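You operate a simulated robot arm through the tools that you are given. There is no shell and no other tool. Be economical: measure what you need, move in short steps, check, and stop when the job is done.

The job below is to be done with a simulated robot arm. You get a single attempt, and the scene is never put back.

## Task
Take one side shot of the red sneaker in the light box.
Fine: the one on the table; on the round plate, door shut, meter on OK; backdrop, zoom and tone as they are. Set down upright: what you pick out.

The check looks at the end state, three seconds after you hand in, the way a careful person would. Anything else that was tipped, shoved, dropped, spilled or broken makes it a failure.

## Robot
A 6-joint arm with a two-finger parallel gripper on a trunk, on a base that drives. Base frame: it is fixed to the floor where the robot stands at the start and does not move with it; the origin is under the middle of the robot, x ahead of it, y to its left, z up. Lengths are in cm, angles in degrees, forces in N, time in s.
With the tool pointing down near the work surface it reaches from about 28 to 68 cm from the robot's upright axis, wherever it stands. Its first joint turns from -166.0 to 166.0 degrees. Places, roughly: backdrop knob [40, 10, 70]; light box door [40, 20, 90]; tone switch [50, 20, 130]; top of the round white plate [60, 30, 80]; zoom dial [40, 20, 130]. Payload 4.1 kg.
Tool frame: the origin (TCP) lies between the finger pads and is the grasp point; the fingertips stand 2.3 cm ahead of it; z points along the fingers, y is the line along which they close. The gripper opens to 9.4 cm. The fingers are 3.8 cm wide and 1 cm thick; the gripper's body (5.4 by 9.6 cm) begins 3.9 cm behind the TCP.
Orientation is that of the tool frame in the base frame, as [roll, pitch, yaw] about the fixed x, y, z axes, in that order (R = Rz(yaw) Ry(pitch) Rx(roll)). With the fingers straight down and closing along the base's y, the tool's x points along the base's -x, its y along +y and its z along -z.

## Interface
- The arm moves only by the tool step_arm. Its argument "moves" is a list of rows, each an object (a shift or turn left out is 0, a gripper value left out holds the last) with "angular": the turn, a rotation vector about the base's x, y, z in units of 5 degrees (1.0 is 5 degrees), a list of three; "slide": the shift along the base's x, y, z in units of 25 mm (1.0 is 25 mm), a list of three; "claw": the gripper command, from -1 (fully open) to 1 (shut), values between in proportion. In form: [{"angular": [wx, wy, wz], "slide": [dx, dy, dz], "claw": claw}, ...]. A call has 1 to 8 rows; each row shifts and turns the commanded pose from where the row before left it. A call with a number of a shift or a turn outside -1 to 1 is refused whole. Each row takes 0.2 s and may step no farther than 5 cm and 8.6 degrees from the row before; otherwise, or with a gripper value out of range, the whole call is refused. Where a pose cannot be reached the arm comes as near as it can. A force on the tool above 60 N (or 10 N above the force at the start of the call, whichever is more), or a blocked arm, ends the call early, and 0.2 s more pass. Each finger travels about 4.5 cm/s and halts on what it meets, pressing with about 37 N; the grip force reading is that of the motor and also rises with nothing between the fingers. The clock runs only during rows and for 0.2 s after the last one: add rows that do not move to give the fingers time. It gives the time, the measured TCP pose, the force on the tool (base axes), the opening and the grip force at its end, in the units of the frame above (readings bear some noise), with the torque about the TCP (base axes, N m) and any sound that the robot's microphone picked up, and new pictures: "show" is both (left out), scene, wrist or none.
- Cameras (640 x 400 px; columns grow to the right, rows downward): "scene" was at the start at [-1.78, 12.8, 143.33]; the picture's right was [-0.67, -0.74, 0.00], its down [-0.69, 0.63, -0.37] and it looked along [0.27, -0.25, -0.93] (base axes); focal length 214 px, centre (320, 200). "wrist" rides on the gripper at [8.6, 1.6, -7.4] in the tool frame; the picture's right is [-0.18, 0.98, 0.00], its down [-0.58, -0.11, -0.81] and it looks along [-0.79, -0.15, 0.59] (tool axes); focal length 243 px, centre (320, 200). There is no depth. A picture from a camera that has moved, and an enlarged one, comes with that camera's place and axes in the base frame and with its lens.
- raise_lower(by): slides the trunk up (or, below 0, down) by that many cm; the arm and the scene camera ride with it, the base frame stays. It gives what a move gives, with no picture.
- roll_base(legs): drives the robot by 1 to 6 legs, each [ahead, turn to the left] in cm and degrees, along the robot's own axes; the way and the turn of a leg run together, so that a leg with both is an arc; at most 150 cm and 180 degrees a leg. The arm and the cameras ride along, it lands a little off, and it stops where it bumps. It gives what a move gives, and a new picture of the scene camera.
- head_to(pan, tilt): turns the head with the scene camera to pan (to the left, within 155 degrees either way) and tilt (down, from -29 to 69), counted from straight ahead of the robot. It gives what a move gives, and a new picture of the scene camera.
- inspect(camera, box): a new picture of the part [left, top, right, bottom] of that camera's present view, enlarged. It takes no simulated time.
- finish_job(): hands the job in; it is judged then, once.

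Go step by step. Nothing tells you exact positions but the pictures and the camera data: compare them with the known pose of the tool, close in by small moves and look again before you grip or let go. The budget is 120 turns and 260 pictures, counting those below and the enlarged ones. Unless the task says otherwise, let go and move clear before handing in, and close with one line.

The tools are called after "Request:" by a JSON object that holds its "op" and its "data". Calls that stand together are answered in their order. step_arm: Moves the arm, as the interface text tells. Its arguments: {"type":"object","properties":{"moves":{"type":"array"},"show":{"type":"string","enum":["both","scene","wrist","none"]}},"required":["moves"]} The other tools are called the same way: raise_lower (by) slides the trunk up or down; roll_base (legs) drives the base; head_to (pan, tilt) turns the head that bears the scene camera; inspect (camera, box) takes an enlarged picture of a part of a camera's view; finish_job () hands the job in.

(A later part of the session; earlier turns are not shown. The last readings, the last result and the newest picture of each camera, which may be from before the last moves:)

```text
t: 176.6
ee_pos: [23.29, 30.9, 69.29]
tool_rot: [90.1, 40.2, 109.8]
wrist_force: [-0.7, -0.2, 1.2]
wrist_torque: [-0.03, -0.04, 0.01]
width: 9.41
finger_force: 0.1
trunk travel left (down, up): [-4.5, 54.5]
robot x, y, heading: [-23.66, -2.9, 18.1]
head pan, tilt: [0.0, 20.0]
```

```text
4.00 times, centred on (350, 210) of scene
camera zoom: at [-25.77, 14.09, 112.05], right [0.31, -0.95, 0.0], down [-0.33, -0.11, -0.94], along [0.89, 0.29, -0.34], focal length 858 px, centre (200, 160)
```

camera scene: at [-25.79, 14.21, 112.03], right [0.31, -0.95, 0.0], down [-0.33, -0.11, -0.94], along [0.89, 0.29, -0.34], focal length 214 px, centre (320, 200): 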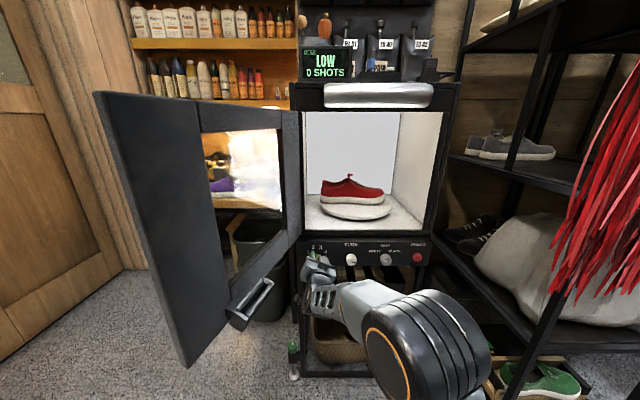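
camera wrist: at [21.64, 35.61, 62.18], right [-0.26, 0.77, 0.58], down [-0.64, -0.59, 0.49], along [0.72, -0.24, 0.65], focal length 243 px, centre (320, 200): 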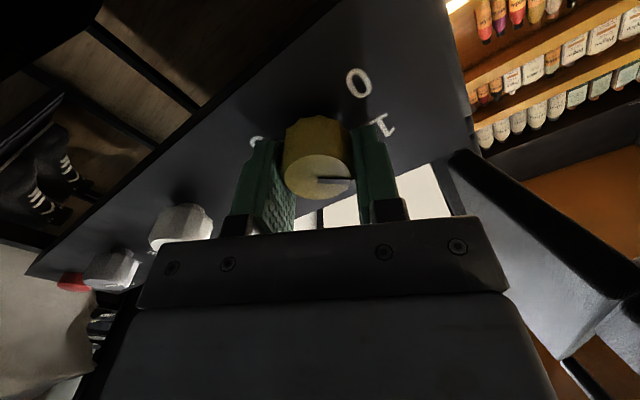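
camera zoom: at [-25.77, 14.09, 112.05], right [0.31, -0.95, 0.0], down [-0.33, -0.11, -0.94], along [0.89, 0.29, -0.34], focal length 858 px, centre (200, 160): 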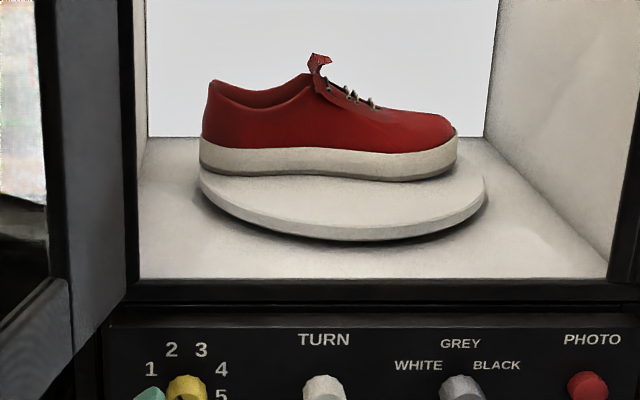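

Shoe side-on, meter OK at 0 shots. Now close the door: first raise the trunk, tuck the arm, and back away.

Request:
{"op": "step_arm", "data": {"moves": [{"slide": [-0.6, -0.7, 0], "claw": 1}, {"slide": [-0.6, -0.7, 0]}, {"slide": [-0.5, -0.9, 0]}, {"slide": [-0.4, -0.95, 0]}, {"slide": [-0.3, -0.95, 0]}, {"slide": [-0.2, -0.95, 0]}, {"slide": [-0.1, -0.95, 0]}], "show": "none"}}

Request:
{"op": "raise_lower", "data": {"by": 26}}

Request:
{"op": "roll_base", "data": {"legs": [[-20, 0], [0, 72]]}}

Request:
{"op": "head_to", "data": {"pan": -40, "tilt": 35}}

```text
t: 178.2
ee_pos: [19.33, 17.36, 70.58]
tool_rot: [90.3, 40.2, 109.8]
wrist_force: [0.0, 0.8, -0.8]
wrist_torque: [-0.01, -0.03, 0.0]
width: 0.0
finger_force: 37.4
out of reach, approached as far as the arm can: row 6, 7
trunk travel left (down, up): [-4.5, 54.5]
robot x, y, heading: [-23.84, -2.63, 18.1]
head pan, tilt: [0.0, 20.0]
```

```text
t: 180.8
ee_pos: [19.21, 17.43, 96.39]
tool_rot: [90.0, 40.2, 109.9]
wrist_force: [0.1, 0.1, 0.3]
wrist_torque: [0.0, 0.0, 0.02]
width: 0.0
finger_force: 36.8
trunk travel left (down, up): [-30.5, 28.5]
robot x, y, heading: [-23.83, -2.94, 18.1]
head pan, tilt: [0.0, 20.0]
```

```text
t: 185.5
ee_pos: [-48.39, 38.17, 96.52]
tool_rot: [90.1, 40.2, -178.4]
wrist_force: [0.4, 0.1, 0.6]
wrist_torque: [0.0, 0.0, -0.06]
width: 0.0
finger_force: 37.5
trunk travel left (down, up): [-30.5, 28.5]
robot x, y, heading: [-43.1, -9.0, 90.0]
head pan, tilt: [0.0, 20.0]
camera scene: at [-59.61, -5.63, 138.05], right [1.0, 0.0, 0.0], down [0.0, -0.34, -0.94], along [0.0, 0.94, -0.34], focal length 214 px, centre (320, 200)
```

scene: 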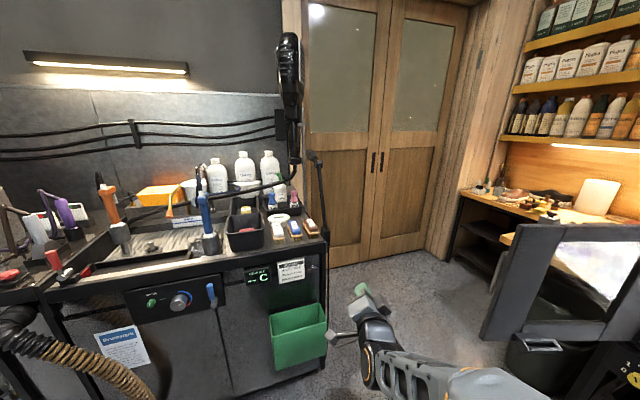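

```text
t: 186.6
ee_pos: [-48.43, 38.31, 96.51]
tool_rot: [90.2, 40.1, -178.4]
wrist_force: [0.0, -0.3, -0.8]
wrist_torque: [-0.03, -0.01, -0.01]
width: 0.03
finger_force: 37.2
trunk travel left (down, up): [-30.5, 28.5]
robot x, y, heading: [-43.14, -8.8, 89.6]
head pan, tilt: [-40.0, 35.0]
camera scene: at [-53.96, -8.21, 135.67], right [0.76, -0.64, 0.0], down [-0.37, -0.44, -0.82], along [0.53, 0.63, -0.57], focal length 214 px, centre (320, 200)
```

scene: 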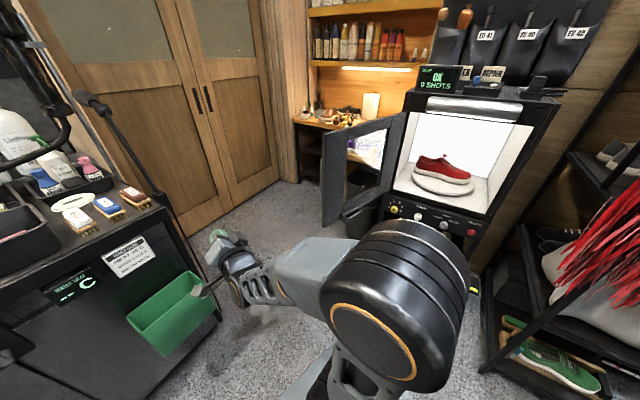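

Robot is now left-ish, arm ahead. I'll go forward so that turning right brings the gripper against the door's outer face/edge to push it closed.

Request:
{"op": "roll_base", "data": {"legs": [[19, 0], [0, -30]]}}

Request:
{"op": "head_to", "data": {"pan": -25, "tilt": 35}}

```text
t: 189.7
ee_pos: [-23.56, 53.67, 96.47]
tool_rot: [90.1, 40.2, 151.0]
wrist_force: [0.2, -0.3, 0.3]
wrist_torque: [-0.01, 0.01, -0.02]
width: 0.0
finger_force: 37.5
trunk travel left (down, up): [-30.5, 28.5]
robot x, y, heading: [-42.99, 10.46, 59.1]
head pan, tilt: [-40.0, 35.0]
camera scene: at [-51.97, 16.45, 135.67], right [0.33, -0.94, 0.0], down [-0.54, -0.19, -0.82], along [0.77, 0.27, -0.57], focal length 214 px, centre (320, 200)
```

scene: 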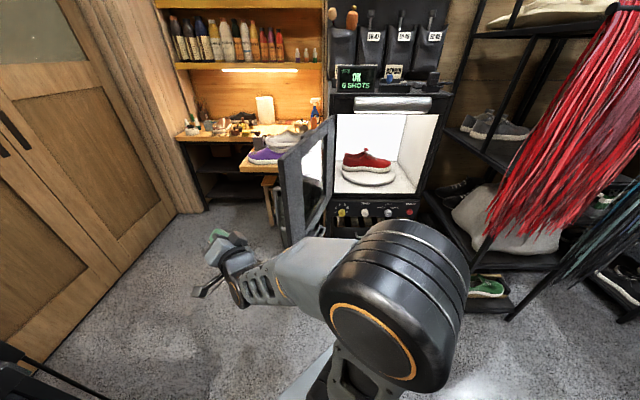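

```text
t: 190.4
ee_pos: [-23.54, 53.64, 96.41]
tool_rot: [90.1, 40.2, 150.9]
wrist_force: [-0.3, 0.2, 0.3]
wrist_torque: [-0.03, 0.01, 0.0]
width: 0.02
finger_force: 36.9
trunk travel left (down, up): [-30.5, 28.5]
robot x, y, heading: [-43.15, 10.09, 59.2]
head pan, tilt: [-25.0, 35.0]
camera scene: at [-53.0, 18.49, 135.67], right [0.56, -0.83, 0.0], down [-0.47, -0.32, -0.82], along [0.68, 0.46, -0.57], focal length 214 px, centre (320, 200)
```

scene: 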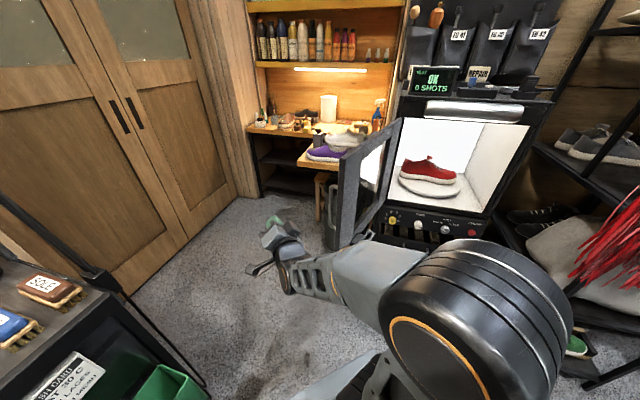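

The hand is left of the door edge (edge ≈(-6,44)). Extend forward to be beside the door's outer face.

Request:
{"op": "step_arm", "data": {"moves": [{"slide": [1, 0.1, 0]}, {"slide": [1, 0.1, 0]}, {"slide": [1, 0.1, 0]}, {"slide": [1, 0.1, 0]}, {"slide": [1, 0.1, 0]}, {"slide": [1, 0.1, 0]}, {"slide": [1, 0.1, 0]}], "show": "scene"}}

```text
t: 191.9
ee_pos: [-9.37, 55.65, 96.11]
tool_rot: [90.6, 40.0, 152.4]
wrist_force: [-34.6, -0.6, 9.9]
wrist_torque: [-1.02, 0.58, -3.57]
width: 0.0
finger_force: 37.6
trunk travel left (down, up): [-30.5, 28.5]
robot x, y, heading: [-42.89, 10.29, 60.1]
head pan, tilt: [-25.0, 35.0]
stopped in row 7: the force on the tool passed its limit at 86 N (the readings are from after the stop); the commanded pose is now the measured one
camera scene: at [-53.6, 18.28, 135.66], right [0.57, -0.82, 0.0], down [-0.47, -0.33, -0.82], along [0.67, 0.47, -0.57], focal length 214 px, centre (320, 200)
```

scene: 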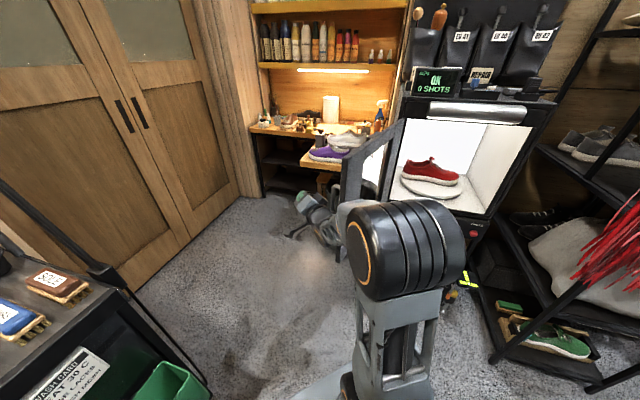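

The wrist touched the door's edge end-on. Now push sideways (−y), easing back slightly.

Request:
{"op": "step_arm", "data": {"moves": [{"slide": [-0.3, 0, 0]}, {"slide": [0, -0.8, 0]}, {"slide": [0, -0.8, 0]}, {"slide": [0.1, -0.8, 0]}], "show": "scene"}}

Request:
{"op": "inspect", "data": {"camera": "scene", "box": [270, 100, 430, 280]}}

```text
t: 192.9
ee_pos: [-9.64, 49.45, 95.88]
tool_rot: [91.0, 39.9, 152.5]
wrist_force: [-21.5, -0.8, -2.6]
wrist_torque: [0.26, 0.43, -2.3]
width: 0.0
finger_force: 37.3
trunk travel left (down, up): [-30.5, 28.5]
robot x, y, heading: [-42.55, 10.13, 59.5]
head pan, tilt: [-25.0, 35.0]
camera scene: at [-53.34, 18.4, 135.64], right [0.57, -0.82, 0.0], down [-0.47, -0.33, -0.82], along [0.68, 0.47, -0.57], focal length 214 px, centre (320, 200)
```

scene: 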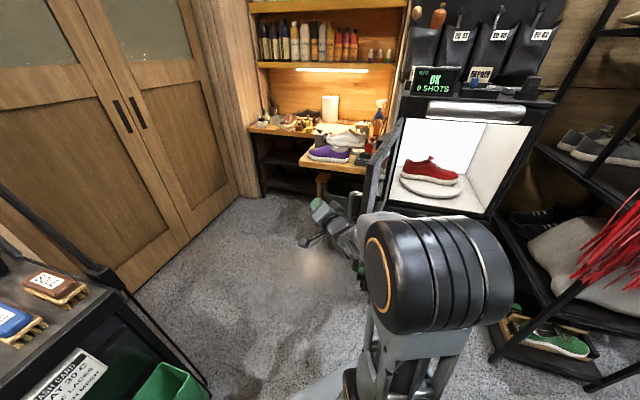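

```text
2.22 times, centred on (350, 190) of scene
camera zoom: at [-53.34, 18.4, 135.64], right [0.57, -0.82, 0.0], down [-0.47, -0.33, -0.82], along [0.68, 0.47, -0.57], focal length 477 px, centre (253, 222)
```

zoom: 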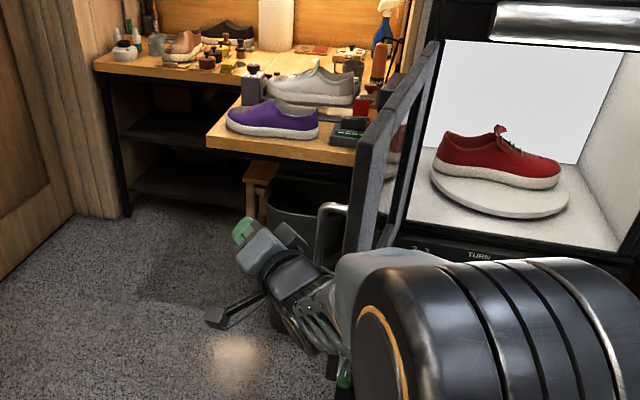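

It's closing a bit. Continue pushing right while easing back.

Request:
{"op": "step_arm", "data": {"moves": [{"slide": [-0.3, -0.8, 0]}, {"slide": [-0.1, -0.9, 0]}, {"slide": [-0.1, -0.9, 0]}, {"slide": [0, -0.9, 0]}, {"slide": [0.1, -0.9, 0]}], "show": "scene"}}

Request:
{"op": "inspect", "data": {"camera": "scene", "box": [270, 100, 430, 280]}}

```text
t: 194.1
ee_pos: [-8.98, 38.85, 96.69]
tool_rot: [90.8, 40.0, 152.3]
wrist_force: [-0.6, 0.1, 0.5]
wrist_torque: [-0.02, 0.02, 0.03]
width: 0.0
finger_force: 37.1
out of reach, approached as far as the arm can: row 4, 5
trunk travel left (down, up): [-30.5, 28.5]
robot x, y, heading: [-42.65, 10.07, 59.5]
head pan, tilt: [-25.0, 35.0]
camera scene: at [-53.11, 18.43, 135.67], right [0.57, -0.82, 0.0], down [-0.47, -0.33, -0.82], along [0.67, 0.46, -0.57], focal length 214 px, centre (320, 200)
```

scene: 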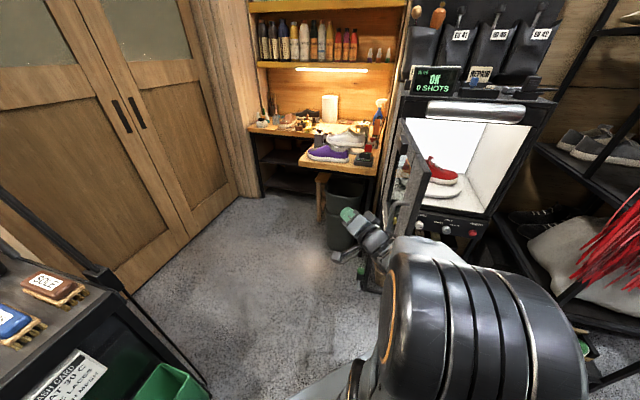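

```text
2.22 times, centred on (350, 190) of scene
camera zoom: at [-53.11, 18.43, 135.67], right [0.57, -0.82, 0.0], down [-0.47, -0.33, -0.82], along [0.67, 0.46, -0.57], focal length 477 px, centre (253, 222)
```

zoom: 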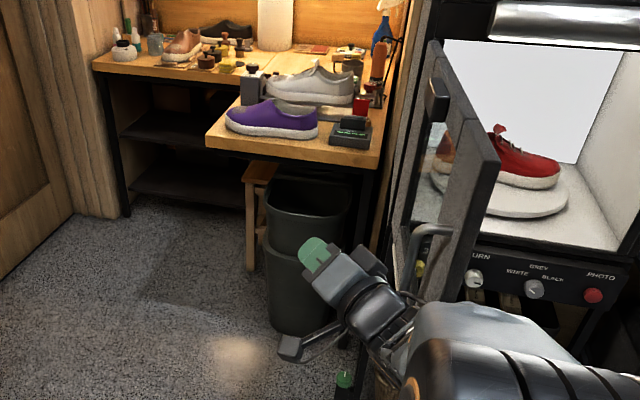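

Door ~75–80° now. Use a base turn to the right to push it on.

Request:
{"op": "roll_base", "data": {"legs": [[0, -22]]}}

Request:
{"op": "inspect", "data": {"camera": "scene", "box": [200, 80, 440, 280]}}

```text
t: 195.7
ee_pos: [-0.8, 24.4, 96.54]
tool_rot: [90.8, 39.8, 130.5]
wrist_force: [-0.5, -0.6, -0.4]
wrist_torque: [0.03, -0.03, 0.01]
width: 0.01
finger_force: 36.9
trunk travel left (down, up): [-30.5, 28.5]
robot x, y, heading: [-42.98, 10.42, 37.7]
head pan, tilt: [-25.0, 35.0]
camera scene: at [-49.28, 21.6, 135.67], right [0.22, -0.98, 0.0], down [-0.56, -0.13, -0.82], along [0.8, 0.18, -0.57], focal length 214 px, centre (320, 200)
```

scene: 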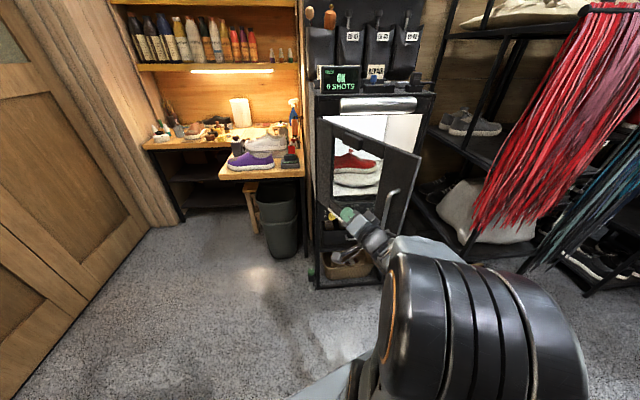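

```text
2.00 times, centred on (320, 180) of scene
camera zoom: at [-49.28, 21.6, 135.67], right [0.22, -0.98, 0.0], down [-0.56, -0.13, -0.82], along [0.8, 0.18, -0.57], focal length 429 px, centre (320, 240)
```

zoom: 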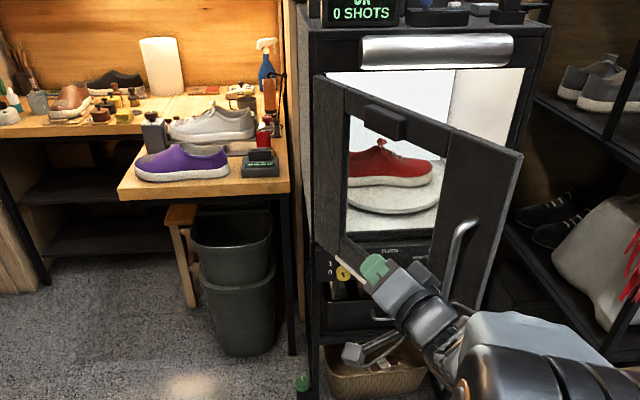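

Door is ~40° open. I'll reposition in front (to about (-28,-9), heading 18°) and push it shut straight.

Request:
{"op": "roll_base", "data": {"legs": [[0, -91.3], [24.5, 0], [0, 71.6]]}}

Request:
{"op": "head_to", "data": {"pan": 0, "tilt": 30}}

```text
t: 204.4
ee_pos: [16.0, -11.62, 96.7]
tool_rot: [90.9, 39.9, 109.9]
wrist_force: [0.4, 0.1, -0.7]
wrist_torque: [0.0, -0.02, 0.03]
width: 0.02
finger_force: 37.5
trunk travel left (down, up): [-30.5, 28.5]
robot x, y, heading: [-28.64, -9.7, 16.8]
head pan, tilt: [-25.0, 35.0]
camera scene: at [-30.38, 3.22, 135.67], right [-0.14, -0.99, 0.0], down [-0.57, 0.08, -0.82], along [0.81, -0.11, -0.57], focal length 214 px, centre (320, 200)
```

scene: 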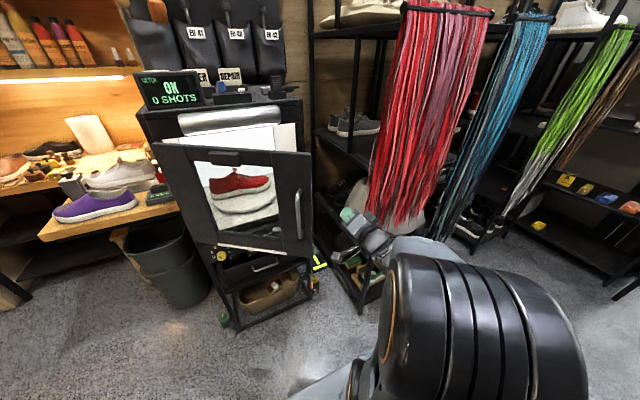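

```text
t: 205.3
ee_pos: [15.94, -11.47, 96.56]
tool_rot: [90.8, 39.9, 109.9]
wrist_force: [0.0, 0.2, 0.8]
wrist_torque: [0.01, 0.02, 0.02]
width: 0.0
finger_force: 37.0
trunk travel left (down, up): [-30.5, 28.5]
robot x, y, heading: [-28.74, -9.72, 17.0]
head pan, tilt: [0.0, 30.0]
camera scene: at [-30.46, 7.08, 136.45], right [0.29, -0.96, 0.0], down [-0.48, -0.15, -0.87], along [0.83, 0.25, -0.5], focal length 214 px, centre (320, 200)
```

scene: 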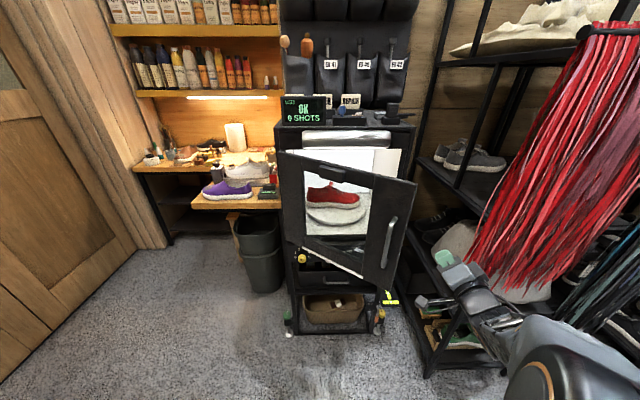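

Door ~25° open. I'll raise the closed gripper above the handle (z≈109), move to the door's right frame line and push it shut.

Request:
{"op": "step_arm", "data": {"moves": [{"slide": [-0.25, 0.75, 0.8]}, {"slide": [-0.25, 0.75, 0.9]}, {"slide": [-0.25, 0.75, 0.9]}, {"slide": [-0.1, 0.3, 0.9]}, {"slide": [0, 0, 0.9]}, {"slide": [0, 0, 0.6]}], "show": "none"}}

Request:
{"op": "step_arm", "data": {"moves": [{"slide": [0.95, 0.31, 0]}, {"slide": [0.95, 0.31, 0]}, {"slide": [0.95, 0.31, 0]}, {"slide": [0.95, 0.31, 0]}, {"slide": [0.95, 0.31, 0]}], "show": "scene"}}

```text
t: 206.7
ee_pos: [14.3, -5.19, 108.93]
tool_rot: [91.6, 39.6, 110.2]
wrist_force: [0.8, 0.7, 0.6]
wrist_torque: [-0.01, -0.01, -0.01]
width: 0.01
finger_force: 36.4
out of reach, approached as far as the arm can: row 1
trunk travel left (down, up): [-30.5, 28.5]
robot x, y, heading: [-28.5, -9.54, 17.0]
head pan, tilt: [0.0, 30.0]
```

```text
t: 207.5
ee_pos: [20.39, -4.72, 109.42]
tool_rot: [91.1, 39.6, 107.9]
wrist_force: [-8.8, -33.3, 2.8]
wrist_torque: [-0.11, 0.02, -0.3]
width: 0.01
finger_force: 37.4
trunk travel left (down, up): [-30.5, 28.5]
robot x, y, heading: [-28.83, -9.77, 16.1]
head pan, tilt: [0.0, 30.0]
stopped in row 3: the force on the tool passed its limit at 71 N (the readings are from after the stop); the commanded pose is now the measured one
camera scene: at [-30.45, 6.64, 136.51], right [0.28, -0.96, 0.0], down [-0.48, -0.14, -0.87], along [0.83, 0.24, -0.5], focal length 214 px, centre (320, 200)
```

scene: 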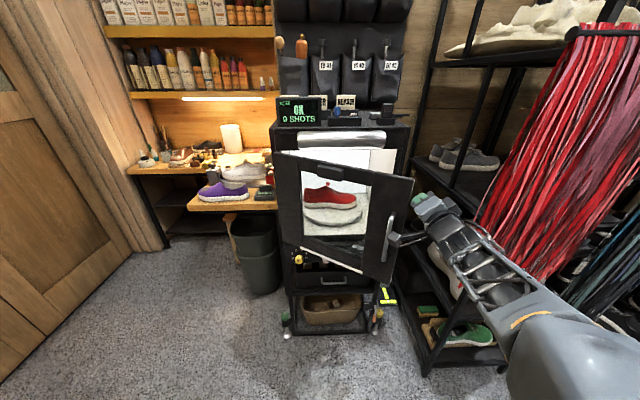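

The hand was just off the door's free edge. Back off, shift left ~8 cm, then push.

Request:
{"op": "step_arm", "data": {"moves": [{"slide": [-0.95, -0.31, 0]}, {"slide": [-0.95, -0.31, 0]}, {"slide": [-0.3, 0.95, 0]}, {"slide": [-0.3, 0.95, 0]}, {"slide": [-0.3, 0.95, 0]}, {"slide": [-0.1, 0.3, 0]}], "show": "none"}}

Request:
{"op": "step_arm", "data": {"moves": [{"slide": [0.95, 0.31, 0]}, {"slide": [0.95, 0.31, 0]}, {"slide": [0.95, 0.31, 0]}, {"slide": [0.95, 0.31, 0]}], "show": "scene"}}

```text
t: 208.6
ee_pos: [15.1, -3.14, 109.19]
tool_rot: [91.5, 39.0, 106.5]
wrist_force: [-11.8, -31.4, 12.3]
wrist_torque: [0.19, -0.11, -0.22]
width: 0.0
finger_force: 36.6
trunk travel left (down, up): [-30.5, 28.5]
robot x, y, heading: [-28.57, -9.82, 15.8]
head pan, tilt: [0.0, 30.0]
stopped in row 5: the force on the tool passed its limit at 71 N (the readings are from after the stop); the commanded pose is now the measured one
```

```text
t: 208.9
ee_pos: [15.53, -3.26, 109.12]
tool_rot: [91.8, 38.9, 105.9]
wrist_force: [-14.3, -37.0, 6.0]
wrist_torque: [-0.04, -0.03, -0.32]
width: 0.0
finger_force: 37.1
trunk travel left (down, up): [-30.5, 28.5]
robot x, y, heading: [-28.65, -9.8, 15.1]
head pan, tilt: [0.0, 30.0]
stopped in row 1: the force on the tool passed its limit at 69 N (the readings are from after the stop); the commanded pose is now the measured one
camera scene: at [-30.4, 6.58, 136.5], right [0.27, -0.96, 0.0], down [-0.48, -0.13, -0.87], along [0.84, 0.23, -0.5], focal length 214 px, centre (320, 200)
```

scene: 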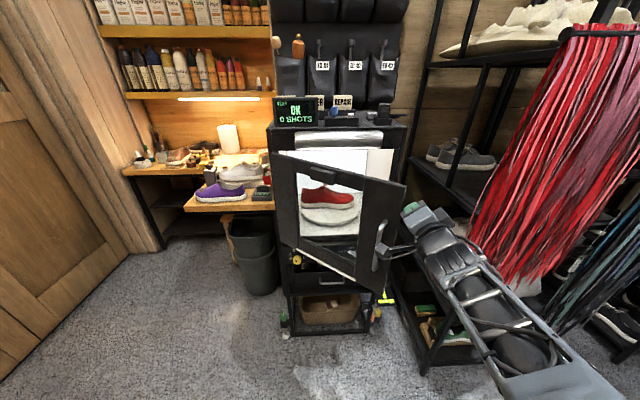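

The wrist camera stalk is pressing on the door edge. Move right a bit and back out further before shifting left.

Request:
{"op": "step_arm", "data": {"moves": [{"slide": [0.2, -0.6, 0]}, {"slide": [0.1, -0.4, 0]}, {"slide": [-0.9, -0.3, 0]}, {"slide": [-0.9, -0.3, 0]}, {"slide": [-0.5, -0.1, 0]}], "show": "scene"}}

```text
t: 210.2
ee_pos: [13.45, -7.13, 103.86]
tool_rot: [101.2, 34.9, 112.2]
wrist_force: [0.2, 0.1, 0.1]
wrist_torque: [0.0, -0.03, -0.02]
width: 0.01
finger_force: 37.6
trunk travel left (down, up): [-30.5, 28.5]
robot x, y, heading: [-28.41, -9.71, 15.5]
head pan, tilt: [0.0, 30.0]
stopped in row 5: the arm was blocked; the commanded pose is now the measured one
camera scene: at [-30.18, 7.07, 136.45], right [0.27, -0.96, 0.0], down [-0.48, -0.14, -0.87], along [0.83, 0.24, -0.5], focal length 214 px, centre (320, 200)
```

scene: 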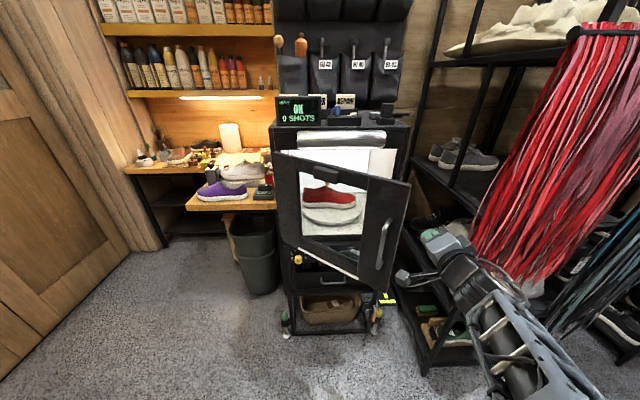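

Free now. I'll back the base up 15 cm, roll the tool so the camera hangs down, and restore a clean pose.

Request:
{"op": "roll_base", "data": {"legs": [[-15, 2.5]]}}

Request:
{"op": "step_arm", "data": {"moves": [{"slide": [0.5, 0.2, 0], "angular": [-0.951, -0.309, 0]}, {"slide": [0.5, 0.2, 0], "angular": [-0.951, -0.309, 0]}, {"slide": [0.5, 0.2, 0], "angular": [-0.951, -0.309, 0]}, {"slide": [0.2, 0.1, 0], "angular": [-0.951, -0.309, 0]}, {"angular": [-0.951, -0.309, 0]}, {"angular": [-0.951, -0.309, 0]}, {"angular": [-0.951, -0.309, 0]}, {"angular": [-0.951, -0.309, 0]}], "show": "none"}}

Request:
{"op": "step_arm", "data": {"moves": [{"angular": [-0.951, -0.309, 0]}, {"angular": [-0.951, -0.309, 0]}], "show": "both"}}

```text
t: 211.6
ee_pos: [-1.08, -9.46, 103.83]
tool_rot: [101.0, 34.8, 114.9]
wrist_force: [0.1, 0.2, 0.0]
wrist_torque: [0.01, -0.01, 0.04]
width: 0.01
finger_force: 36.4
trunk travel left (down, up): [-30.5, 28.5]
robot x, y, heading: [-43.2, -14.08, 18.4]
head pan, tilt: [0.0, 30.0]
camera scene: at [-45.26, 2.6, 136.45], right [0.31, -0.95, 0.0], down [-0.47, -0.16, -0.87], along [0.82, 0.27, -0.5], focal length 214 px, centre (320, 200)
```

scene: 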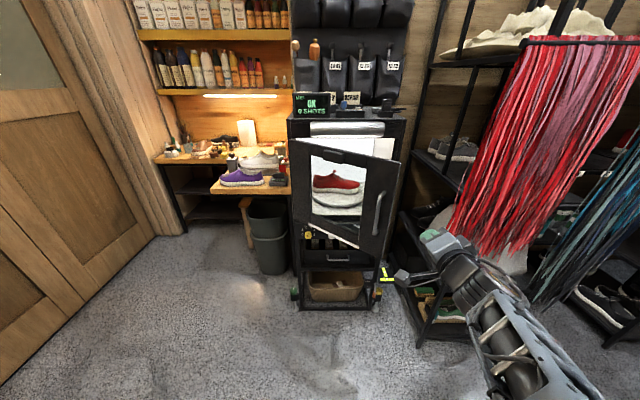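

```text
t: 213.4
ee_pos: [3.22, -7.93, 103.93]
tool_rot: [117.4, 74.1, 129.0]
wrist_force: [-0.7, 0.0, -0.2]
wrist_torque: [0.0, 0.02, 0.01]
width: 0.0
finger_force: 37.1
trunk travel left (down, up): [-30.5, 28.5]
robot x, y, heading: [-43.03, -13.99, 18.6]
head pan, tilt: [0.0, 30.0]
```

```text
t: 214.0
ee_pos: [3.3, -7.85, 103.91]
tool_rot: [146.0, 82.4, 157.2]
wrist_force: [0.4, 1.1, 0.6]
wrist_torque: [-0.05, -0.01, 0.03]
width: 0.0
finger_force: 37.5
trunk travel left (down, up): [-30.5, 28.5]
robot x, y, heading: [-43.22, -13.99, 18.4]
head pan, tilt: [0.0, 30.0]
camera scene: at [-45.27, 2.6, 136.45], right [0.31, -0.95, 0.0], down [-0.47, -0.16, -0.87], along [0.82, 0.27, -0.5], focal length 214 px, centre (320, 200)
camera wrist: at [-5.32, -7.4, 96.21], right [-0.16, 0.95, 0.25], down [-0.7, -0.29, 0.66], along [0.7, -0.07, 0.71], focal length 243 px, centre (320, 200)
```

scene: 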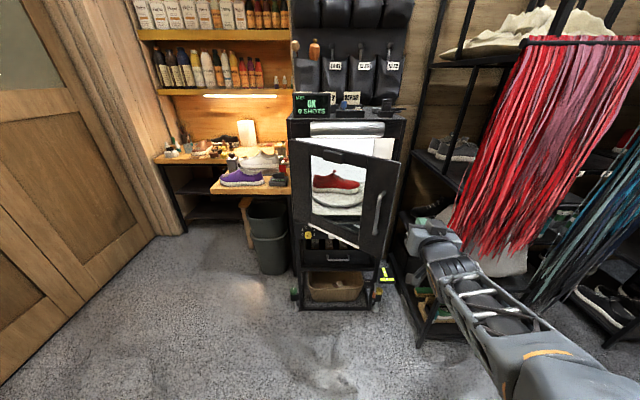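
wrist: 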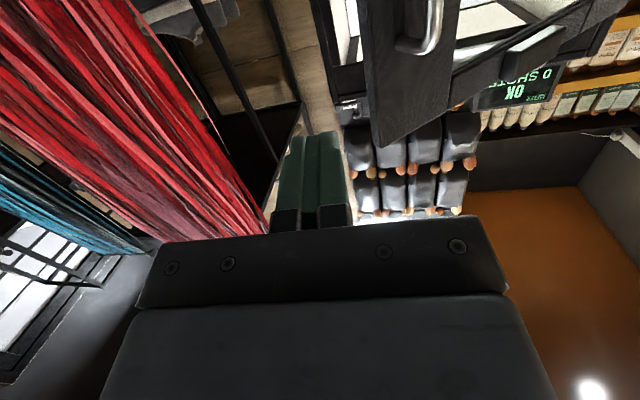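

Now shift left to box-lateral ≈ −2, up to z≈109, and drive ahead to meet the door.

Request:
{"op": "step_arm", "data": {"moves": [{"slide": [-0.27, 0.83, 0.7]}, {"slide": [-0.27, 0.83, 0.7]}, {"slide": [-0.27, 0.83, 0.7]}], "show": "none"}}

Request:
{"op": "roll_base", "data": {"legs": [[17, 0]]}}

```text
t: 214.8
ee_pos: [1.13, -1.67, 109.17]
tool_rot: [145.7, 82.4, 156.8]
wrist_force: [0.1, 0.0, 0.5]
wrist_torque: [0.02, 0.0, 0.01]
width: 0.0
finger_force: 37.2
trunk travel left (down, up): [-30.5, 28.5]
robot x, y, heading: [-42.88, -13.91, 18.3]
head pan, tilt: [0.0, 30.0]
```

```text
t: 216.2
ee_pos: [17.27, 3.6, 109.25]
tool_rot: [145.5, 82.5, 156.5]
wrist_force: [-0.1, 0.2, -0.5]
wrist_torque: [0.01, 0.03, 0.0]
width: 0.02
finger_force: 36.8
trunk travel left (down, up): [-30.5, 28.5]
robot x, y, heading: [-26.83, -8.88, 18.2]
head pan, tilt: [0.0, 30.0]
camera scene: at [-29.14, 7.91, 136.45], right [0.31, -0.95, 0.0], down [-0.47, -0.16, -0.87], along [0.82, 0.27, -0.5], focal length 214 px, centre (320, 200)
```

scene: 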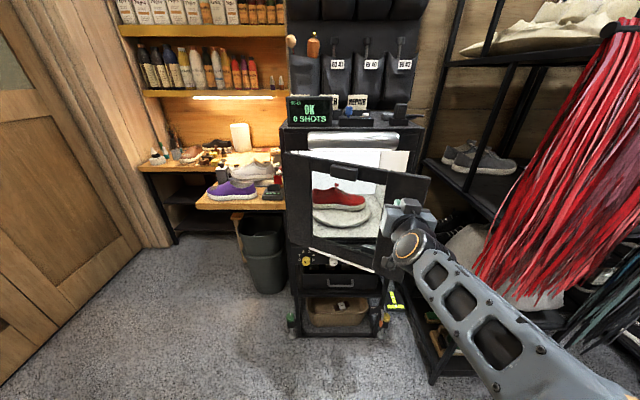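

In front of the right frame. Push forward with the arm.

Request:
{"op": "step_arm", "data": {"moves": [{"slide": [0.95, 0.31, 0]}, {"slide": [0.95, 0.31, 0]}, {"slide": [0.95, 0.31, 0]}, {"slide": [0.95, 0.31, 0]}, {"slide": [0.95, 0.31, 0]}, {"slide": [0.95, 0.31, 0]}], "show": "scene"}}

```text
t: 217.6
ee_pos: [31.5, 8.29, 109.15]
tool_rot: [145.5, 82.5, 156.6]
wrist_force: [0.3, 0.5, 0.3]
wrist_torque: [0.01, 0.03, 0.01]
width: 0.01
finger_force: 36.6
trunk travel left (down, up): [-30.5, 28.5]
robot x, y, heading: [-26.8, -8.84, 18.4]
head pan, tilt: [0.0, 30.0]
camera scene: at [-29.13, 7.91, 136.45], right [0.31, -0.95, 0.0], down [-0.47, -0.16, -0.87], along [0.82, 0.27, -0.5], focal length 214 px, centre (320, 200)
```

scene: 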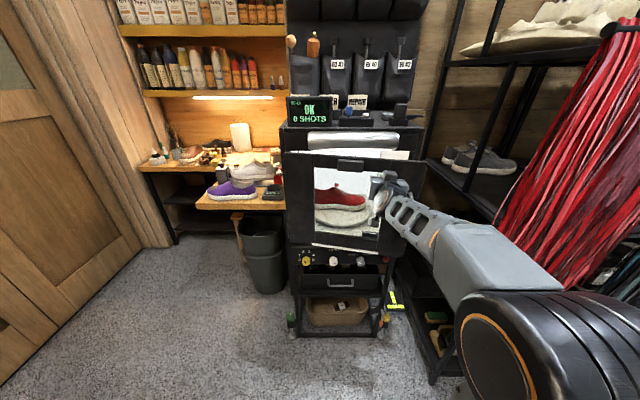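

Request:
{"op": "step_arm", "data": {"moves": [{"slide": [0.98, 0.1, 0]}, {"slide": [0.98, 0.1, 0]}, {"slide": [0.95, 0.31, 0]}, {"slide": [0.6, 0.2, 0]}], "show": "scene"}}

Request:
{"op": "inspect", "data": {"camera": "scene", "box": [270, 80, 450, 280]}}

```text
t: 218.6
ee_pos: [39.3, 9.72, 109.26]
tool_rot: [146.9, 82.2, 158.0]
wrist_force: [-51.3, -16.0, -2.7]
wrist_torque: [0.18, -0.72, 0.31]
width: 0.0
finger_force: 36.7
trunk travel left (down, up): [-30.5, 28.5]
robot x, y, heading: [-26.9, -8.65, 18.5]
head pan, tilt: [0.0, 30.0]
stopped in row 4: the force on the tool passed its limit at 83 N (the readings are from after the stop); the commanded pose is now the measured one
camera scene: at [-29.96, 7.66, 136.46], right [0.31, -0.95, 0.0], down [-0.47, -0.15, -0.87], along [0.83, 0.27, -0.49], focal length 214 px, centre (320, 200)
```

scene: 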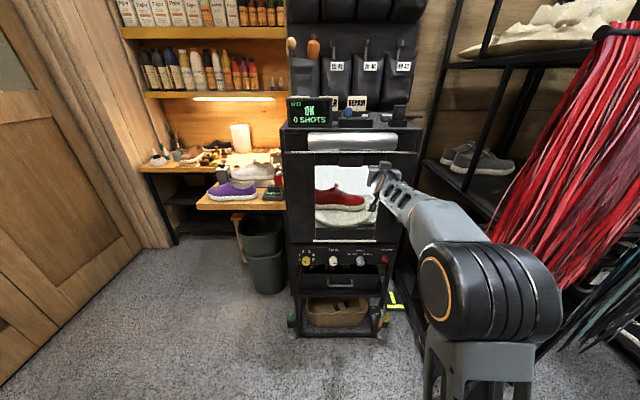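

```text
2.00 times, centred on (360, 180) of scene
camera zoom: at [-29.96, 7.66, 136.46], right [0.31, -0.95, 0.0], down [-0.47, -0.15, -0.87], along [0.83, 0.27, -0.49], focal length 429 px, centre (240, 240)
```

zoom: 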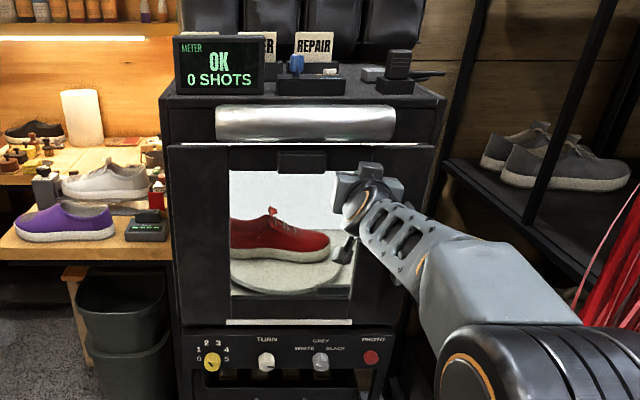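

Door is pushed fully home (51 N), meter OK, 0 shots. Back off and check it stays shut.

Request:
{"op": "step_arm", "data": {"moves": [{"slide": [-0.95, -0.31, 0]}, {"slide": [-0.95, -0.31, 0]}, {"slide": [-0.95, -0.31, 0]}, {"slide": [-0.95, -0.31, 0]}, {"slide": [0, 0, -0.9]}, {"slide": [0, 0, -0.9]}, {"slide": [0, 0, -0.9]}, {"slide": [0, 0, -0.9]}], "show": "none"}}

Request:
{"op": "raise_lower", "data": {"by": -30}}

Request:
{"op": "head_to", "data": {"pan": 0, "tilt": 22}}

Request:
{"op": "inspect", "data": {"camera": "scene", "box": [270, 60, 470, 280]}}

```text
t: 220.4
ee_pos: [30.46, 6.72, 99.76]
tool_rot: [148.7, 81.9, 159.7]
wrist_force: [-0.1, 0.1, 0.8]
wrist_torque: [-0.02, 0.01, -0.01]
width: 0.0
finger_force: 36.9
trunk travel left (down, up): [-30.5, 28.5]
robot x, y, heading: [-27.09, -8.92, 18.3]
head pan, tilt: [0.0, 30.0]
```

```text
t: 223.4
ee_pos: [30.47, 6.62, 69.73]
tool_rot: [148.7, 81.9, 159.6]
wrist_force: [0.7, -0.6, -0.2]
wrist_torque: [0.01, 0.03, 0.01]
width: 0.0
finger_force: 36.6
trunk travel left (down, up): [-0.5, 58.5]
robot x, y, heading: [-27.03, -8.84, 18.5]
head pan, tilt: [0.0, 30.0]
```

```text
t: 224.1
ee_pos: [30.6, 6.69, 69.69]
tool_rot: [148.6, 81.8, 159.7]
wrist_force: [0.0, 0.1, -0.2]
wrist_torque: [0.05, 0.0, 0.03]
width: 0.0
finger_force: 36.7
trunk travel left (down, up): [-0.5, 58.5]
robot x, y, heading: [-27.09, -8.66, 18.2]
head pan, tilt: [0.0, 22.0]
camera scene: at [-28.96, 7.97, 107.73], right [0.31, -0.95, 0.0], down [-0.36, -0.12, -0.93], along [0.88, 0.29, -0.38], focal length 214 px, centre (320, 200)
```

scene: 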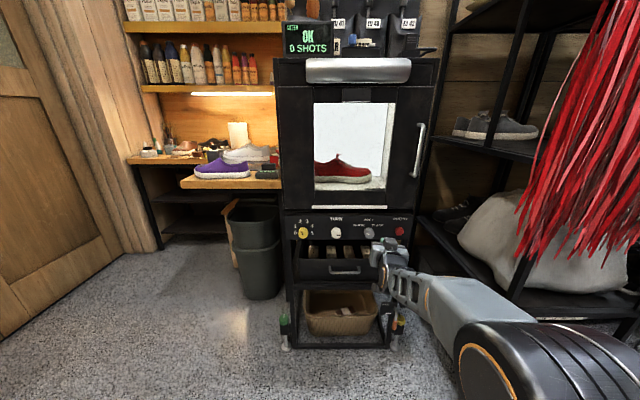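

```text
1.82 times, centred on (370, 170) of scene
camera zoom: at [-28.96, 7.97, 107.73], right [0.31, -0.95, 0.0], down [-0.36, -0.12, -0.93], along [0.88, 0.29, -0.38], focal length 390 px, centre (229, 254)
```

zoom: 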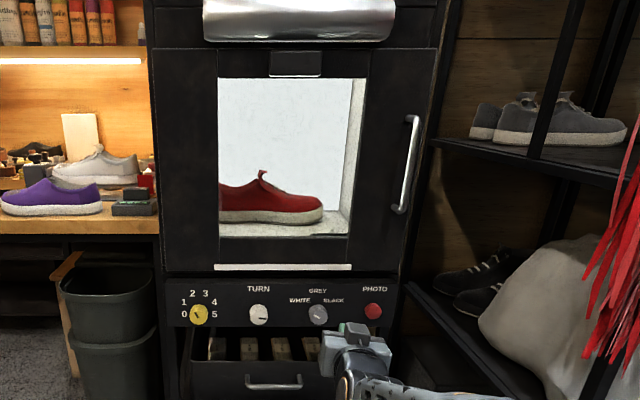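

Door shut, meter OK. PHOTO button at ≈(42,1.8,69.3). Align the closed fingertips with it.

Request:
{"op": "step_arm", "data": {"moves": [{"slide": [0.25, -0.78, 0]}, {"slide": [0.25, -0.78, 0]}, {"slide": [0.25, -0.78, 0]}, {"slide": [0.25, -0.78, 0]}, {"slide": [0.7, 0.23, 0]}], "show": "both"}}

Request:
{"op": "inspect", "data": {"camera": "scene", "box": [350, 190, 450, 290]}}

```text
t: 225.3
ee_pos: [34.76, -0.52, 69.93]
tool_rot: [148.2, 81.9, 159.3]
wrist_force: [0.4, 0.4, -0.5]
wrist_torque: [0.01, 0.02, 0.03]
width: 0.0
finger_force: 37.5
trunk travel left (down, up): [-0.5, 58.5]
robot x, y, heading: [-26.99, -8.73, 18.3]
head pan, tilt: [0.0, 22.0]
camera scene: at [-28.97, 7.96, 107.73], right [0.31, -0.95, 0.0], down [-0.36, -0.12, -0.93], along [0.88, 0.29, -0.37], focal length 214 px, centre (320, 200)
camera wrist: at [26.15, -0.02, 62.25], right [-0.16, 0.95, 0.26], down [-0.69, -0.29, 0.66], along [0.71, -0.07, 0.7], focal length 243 px, centre (320, 200)
```

scene: 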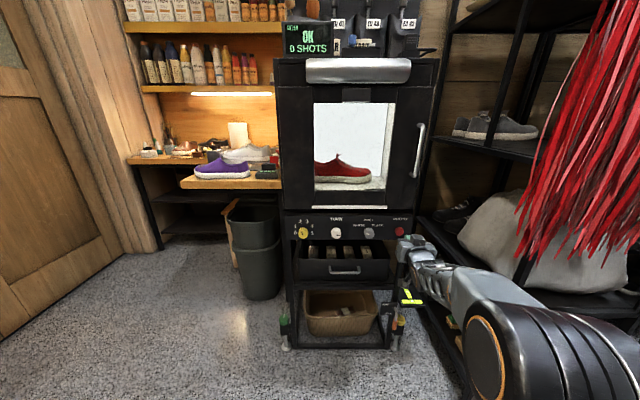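
wrist: 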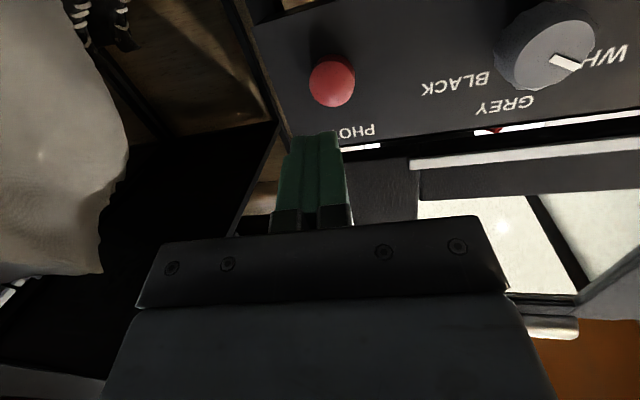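

```text
4.00 times, centred on (400, 240) of scene
camera zoom: at [-28.97, 7.96, 107.73], right [0.31, -0.95, 0.0], down [-0.36, -0.12, -0.93], along [0.88, 0.29, -0.37], focal length 858 px, centre (0, 40)
```

zoom: 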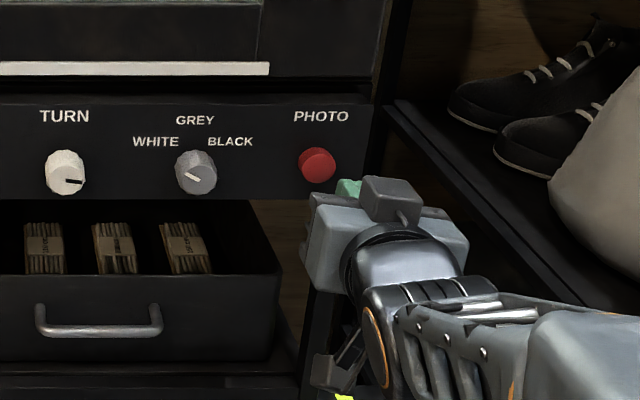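

Aligned within a few mm. Advance to just short of the button, slightly lower.

Request:
{"op": "step_arm", "data": {"moves": [{"slide": [0.72, 0.25, -0.25]}, {"slide": [0.5, 0.17, 0]}], "show": "wrist"}}

Request:
{"op": "inspect", "data": {"camera": "scene", "box": [350, 190, 450, 290]}}

```text
t: 225.9
ee_pos: [37.75, 0.53, 69.23]
tool_rot: [148.7, 82.0, 159.7]
wrist_force: [-0.1, -0.1, -1.1]
wrist_torque: [-0.01, -0.04, 0.0]
width: 0.0
finger_force: 36.6
trunk travel left (down, up): [-0.5, 58.5]
robot x, y, heading: [-26.91, -8.67, 18.4]
head pan, tilt: [0.0, 22.0]
camera wrist: at [29.16, 1.02, 61.57], right [-0.16, 0.95, 0.25], down [-0.69, -0.29, 0.67], along [0.71, -0.07, 0.7], focal length 243 px, centre (320, 200)
```

wrist: 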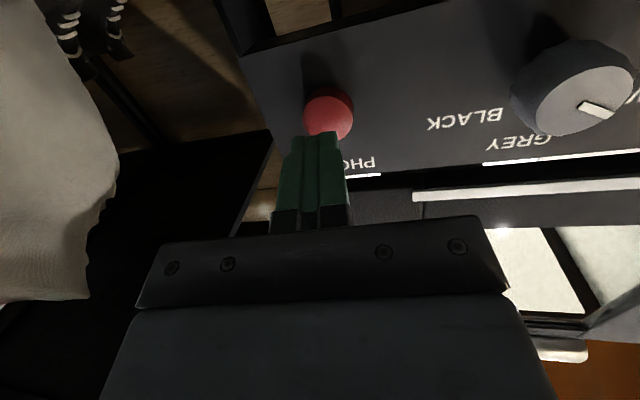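

```text
4.00 times, centred on (400, 240) of scene
camera zoom: at [-28.97, 7.96, 107.73], right [0.31, -0.95, 0.0], down [-0.36, -0.12, -0.93], along [0.88, 0.29, -0.37], focal length 858 px, centre (0, 40)
```

zoom: 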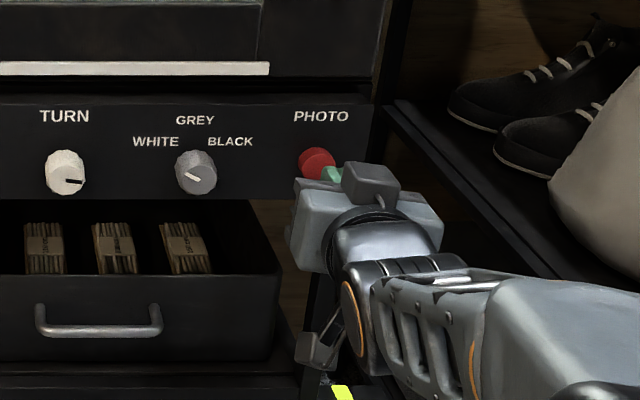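

Lined up. Press in small steps watching force and sound.

Request:
{"op": "step_arm", "data": {"moves": [{"slide": [0.2, 0.07, 0]}, {"slide": [0.15, 0.05, 0]}], "show": "none"}}

Request:
{"op": "step_arm", "data": {"moves": [{"slide": [0.15, 0.05, 0]}], "show": "none"}}

Request:
{"op": "inspect", "data": {"camera": "scene", "box": [270, 10, 450, 210]}}

```text
t: 226.5
ee_pos: [38.57, 0.86, 69.24]
tool_rot: [148.5, 81.9, 159.6]
wrist_force: [0.7, 0.3, 0.1]
wrist_torque: [-0.01, 0.01, 0.01]
width: 0.0
finger_force: 36.9
trunk travel left (down, up): [-0.5, 58.5]
robot x, y, heading: [-27.24, -8.78, 18.3]
head pan, tilt: [0.0, 22.0]
```

```text
t: 226.9
ee_pos: [39.1, 0.89, 69.11]
tool_rot: [148.5, 81.9, 159.6]
wrist_force: [-0.2, 1.0, 0.7]
wrist_torque: [-0.01, 0.01, -0.01]
width: 0.02
finger_force: 37.5
trunk travel left (down, up): [-0.5, 58.5]
robot x, y, heading: [-26.75, -8.79, 18.0]
head pan, tilt: [0.0, 22.0]
```

```text
2.00 times, centred on (360, 110) of scene
camera zoom: at [-28.96, 7.96, 107.73], right [0.31, -0.95, 0.0], down [-0.36, -0.12, -0.93], along [0.88, 0.29, -0.37], focal length 429 px, centre (240, 380)
```

zoom: 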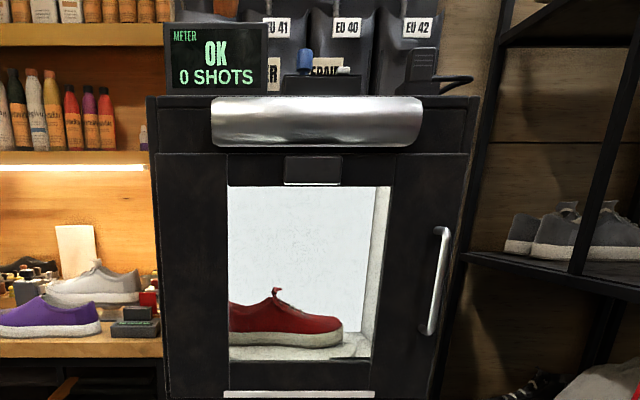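

Request:
{"op": "step_arm", "data": {"moves": [{"slide": [0.15, 0.05, 0]}], "show": "none"}}

Request:
{"op": "step_arm", "data": {"moves": [{"slide": [0.15, 0.05, 0]}], "show": "wrist"}}

Request:
{"op": "inspect", "data": {"camera": "scene", "box": [270, 10, 370, 70]}}

```text
t: 227.3
ee_pos: [39.57, 1.05, 69.1]
tool_rot: [148.5, 81.9, 159.6]
wrist_force: [-0.3, 0.6, -0.5]
wrist_torque: [0.03, -0.02, 0.02]
width: 0.0
finger_force: 36.9
trunk travel left (down, up): [-0.5, 58.5]
robot x, y, heading: [-26.89, -8.84, 18.3]
head pan, tilt: [0.0, 22.0]
```

```text
t: 227.7
ee_pos: [39.85, 1.26, 69.05]
tool_rot: [148.4, 82.0, 159.5]
wrist_force: [0.3, -0.1, -0.6]
wrist_torque: [0.01, -0.03, 0.0]
width: 0.0
finger_force: 36.6
trunk travel left (down, up): [-0.5, 58.5]
robot x, y, heading: [-26.92, -8.74, 18.0]
head pan, tilt: [0.0, 22.0]
camera wrist: at [31.18, 1.71, 61.56], right [-0.16, 0.95, 0.25], down [-0.69, -0.29, 0.66], along [0.71, -0.07, 0.7], focal length 243 px, centre (320, 200)
```

wrist: 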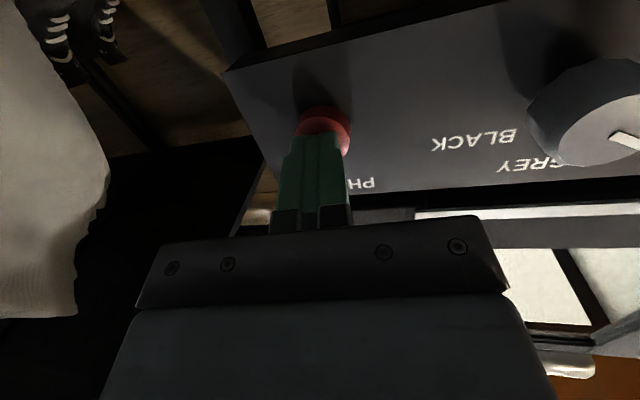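

```text
6.40 times, centred on (320, 40) of scene
camera zoom: at [-28.96, 7.96, 107.73], right [0.31, -0.95, 0.0], down [-0.36, -0.12, -0.93], along [0.88, 0.29, -0.37], focal length 1373 px, centre (320, 1224)
```

zoom: 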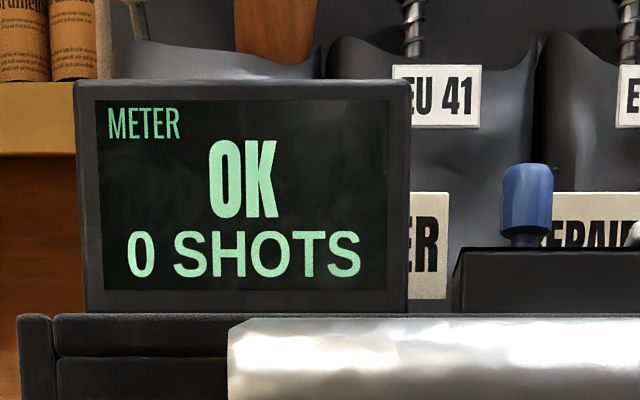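

Almost touching. Continue.

Request:
{"op": "step_arm", "data": {"moves": [{"slide": [0.12, 0.04, -0.08]}], "show": "none"}}

Request:
{"op": "inspect", "data": {"camera": "scene", "box": [270, 10, 370, 70]}}

Request:
{"op": "step_arm", "data": {"moves": [{"slide": [0.12, 0.04, 0]}], "show": "none"}}

Request:
{"op": "inspect", "data": {"camera": "scene", "box": [270, 10, 370, 70]}}

```text
t: 228.1
ee_pos: [40.22, 1.26, 68.96]
tool_rot: [148.5, 81.8, 159.6]
wrist_force: [-0.9, -1.3, -0.8]
wrist_torque: [0.02, 0.01, 0.03]
width: 0.0
finger_force: 36.7
trunk travel left (down, up): [-0.5, 58.5]
robot x, y, heading: [-27.0, -8.7, 18.2]
head pan, tilt: [0.0, 22.0]
```

```text
6.40 times, centred on (320, 40) of scene
camera zoom: at [-28.96, 7.96, 107.73], right [0.31, -0.95, 0.0], down [-0.36, -0.12, -0.93], along [0.88, 0.29, -0.37], focal length 1373 px, centre (320, 1224)
```

zoom: 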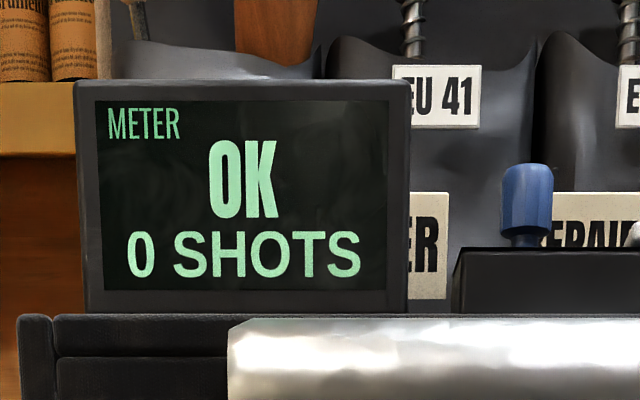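

```text
t: 228.5
ee_pos: [40.31, 1.35, 68.84]
tool_rot: [148.7, 81.7, 159.8]
wrist_force: [-2.5, 0.3, -2.0]
wrist_torque: [0.0, 0.0, 0.03]
width: 0.0
finger_force: 36.8
trunk travel left (down, up): [-0.5, 58.5]
robot x, y, heading: [-27.22, -8.7, 18.3]
head pan, tilt: [0.0, 22.0]
heard: click
```

```text
6.40 times, centred on (320, 40) of scene
camera zoom: at [-28.97, 7.96, 107.73], right [0.31, -0.95, 0.0], down [-0.36, -0.12, -0.93], along [0.88, 0.29, -0.37], focal length 1373 px, centre (320, 1224)
```

zoom: 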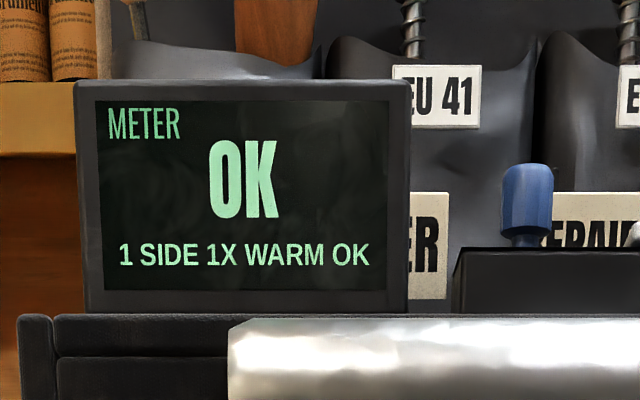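

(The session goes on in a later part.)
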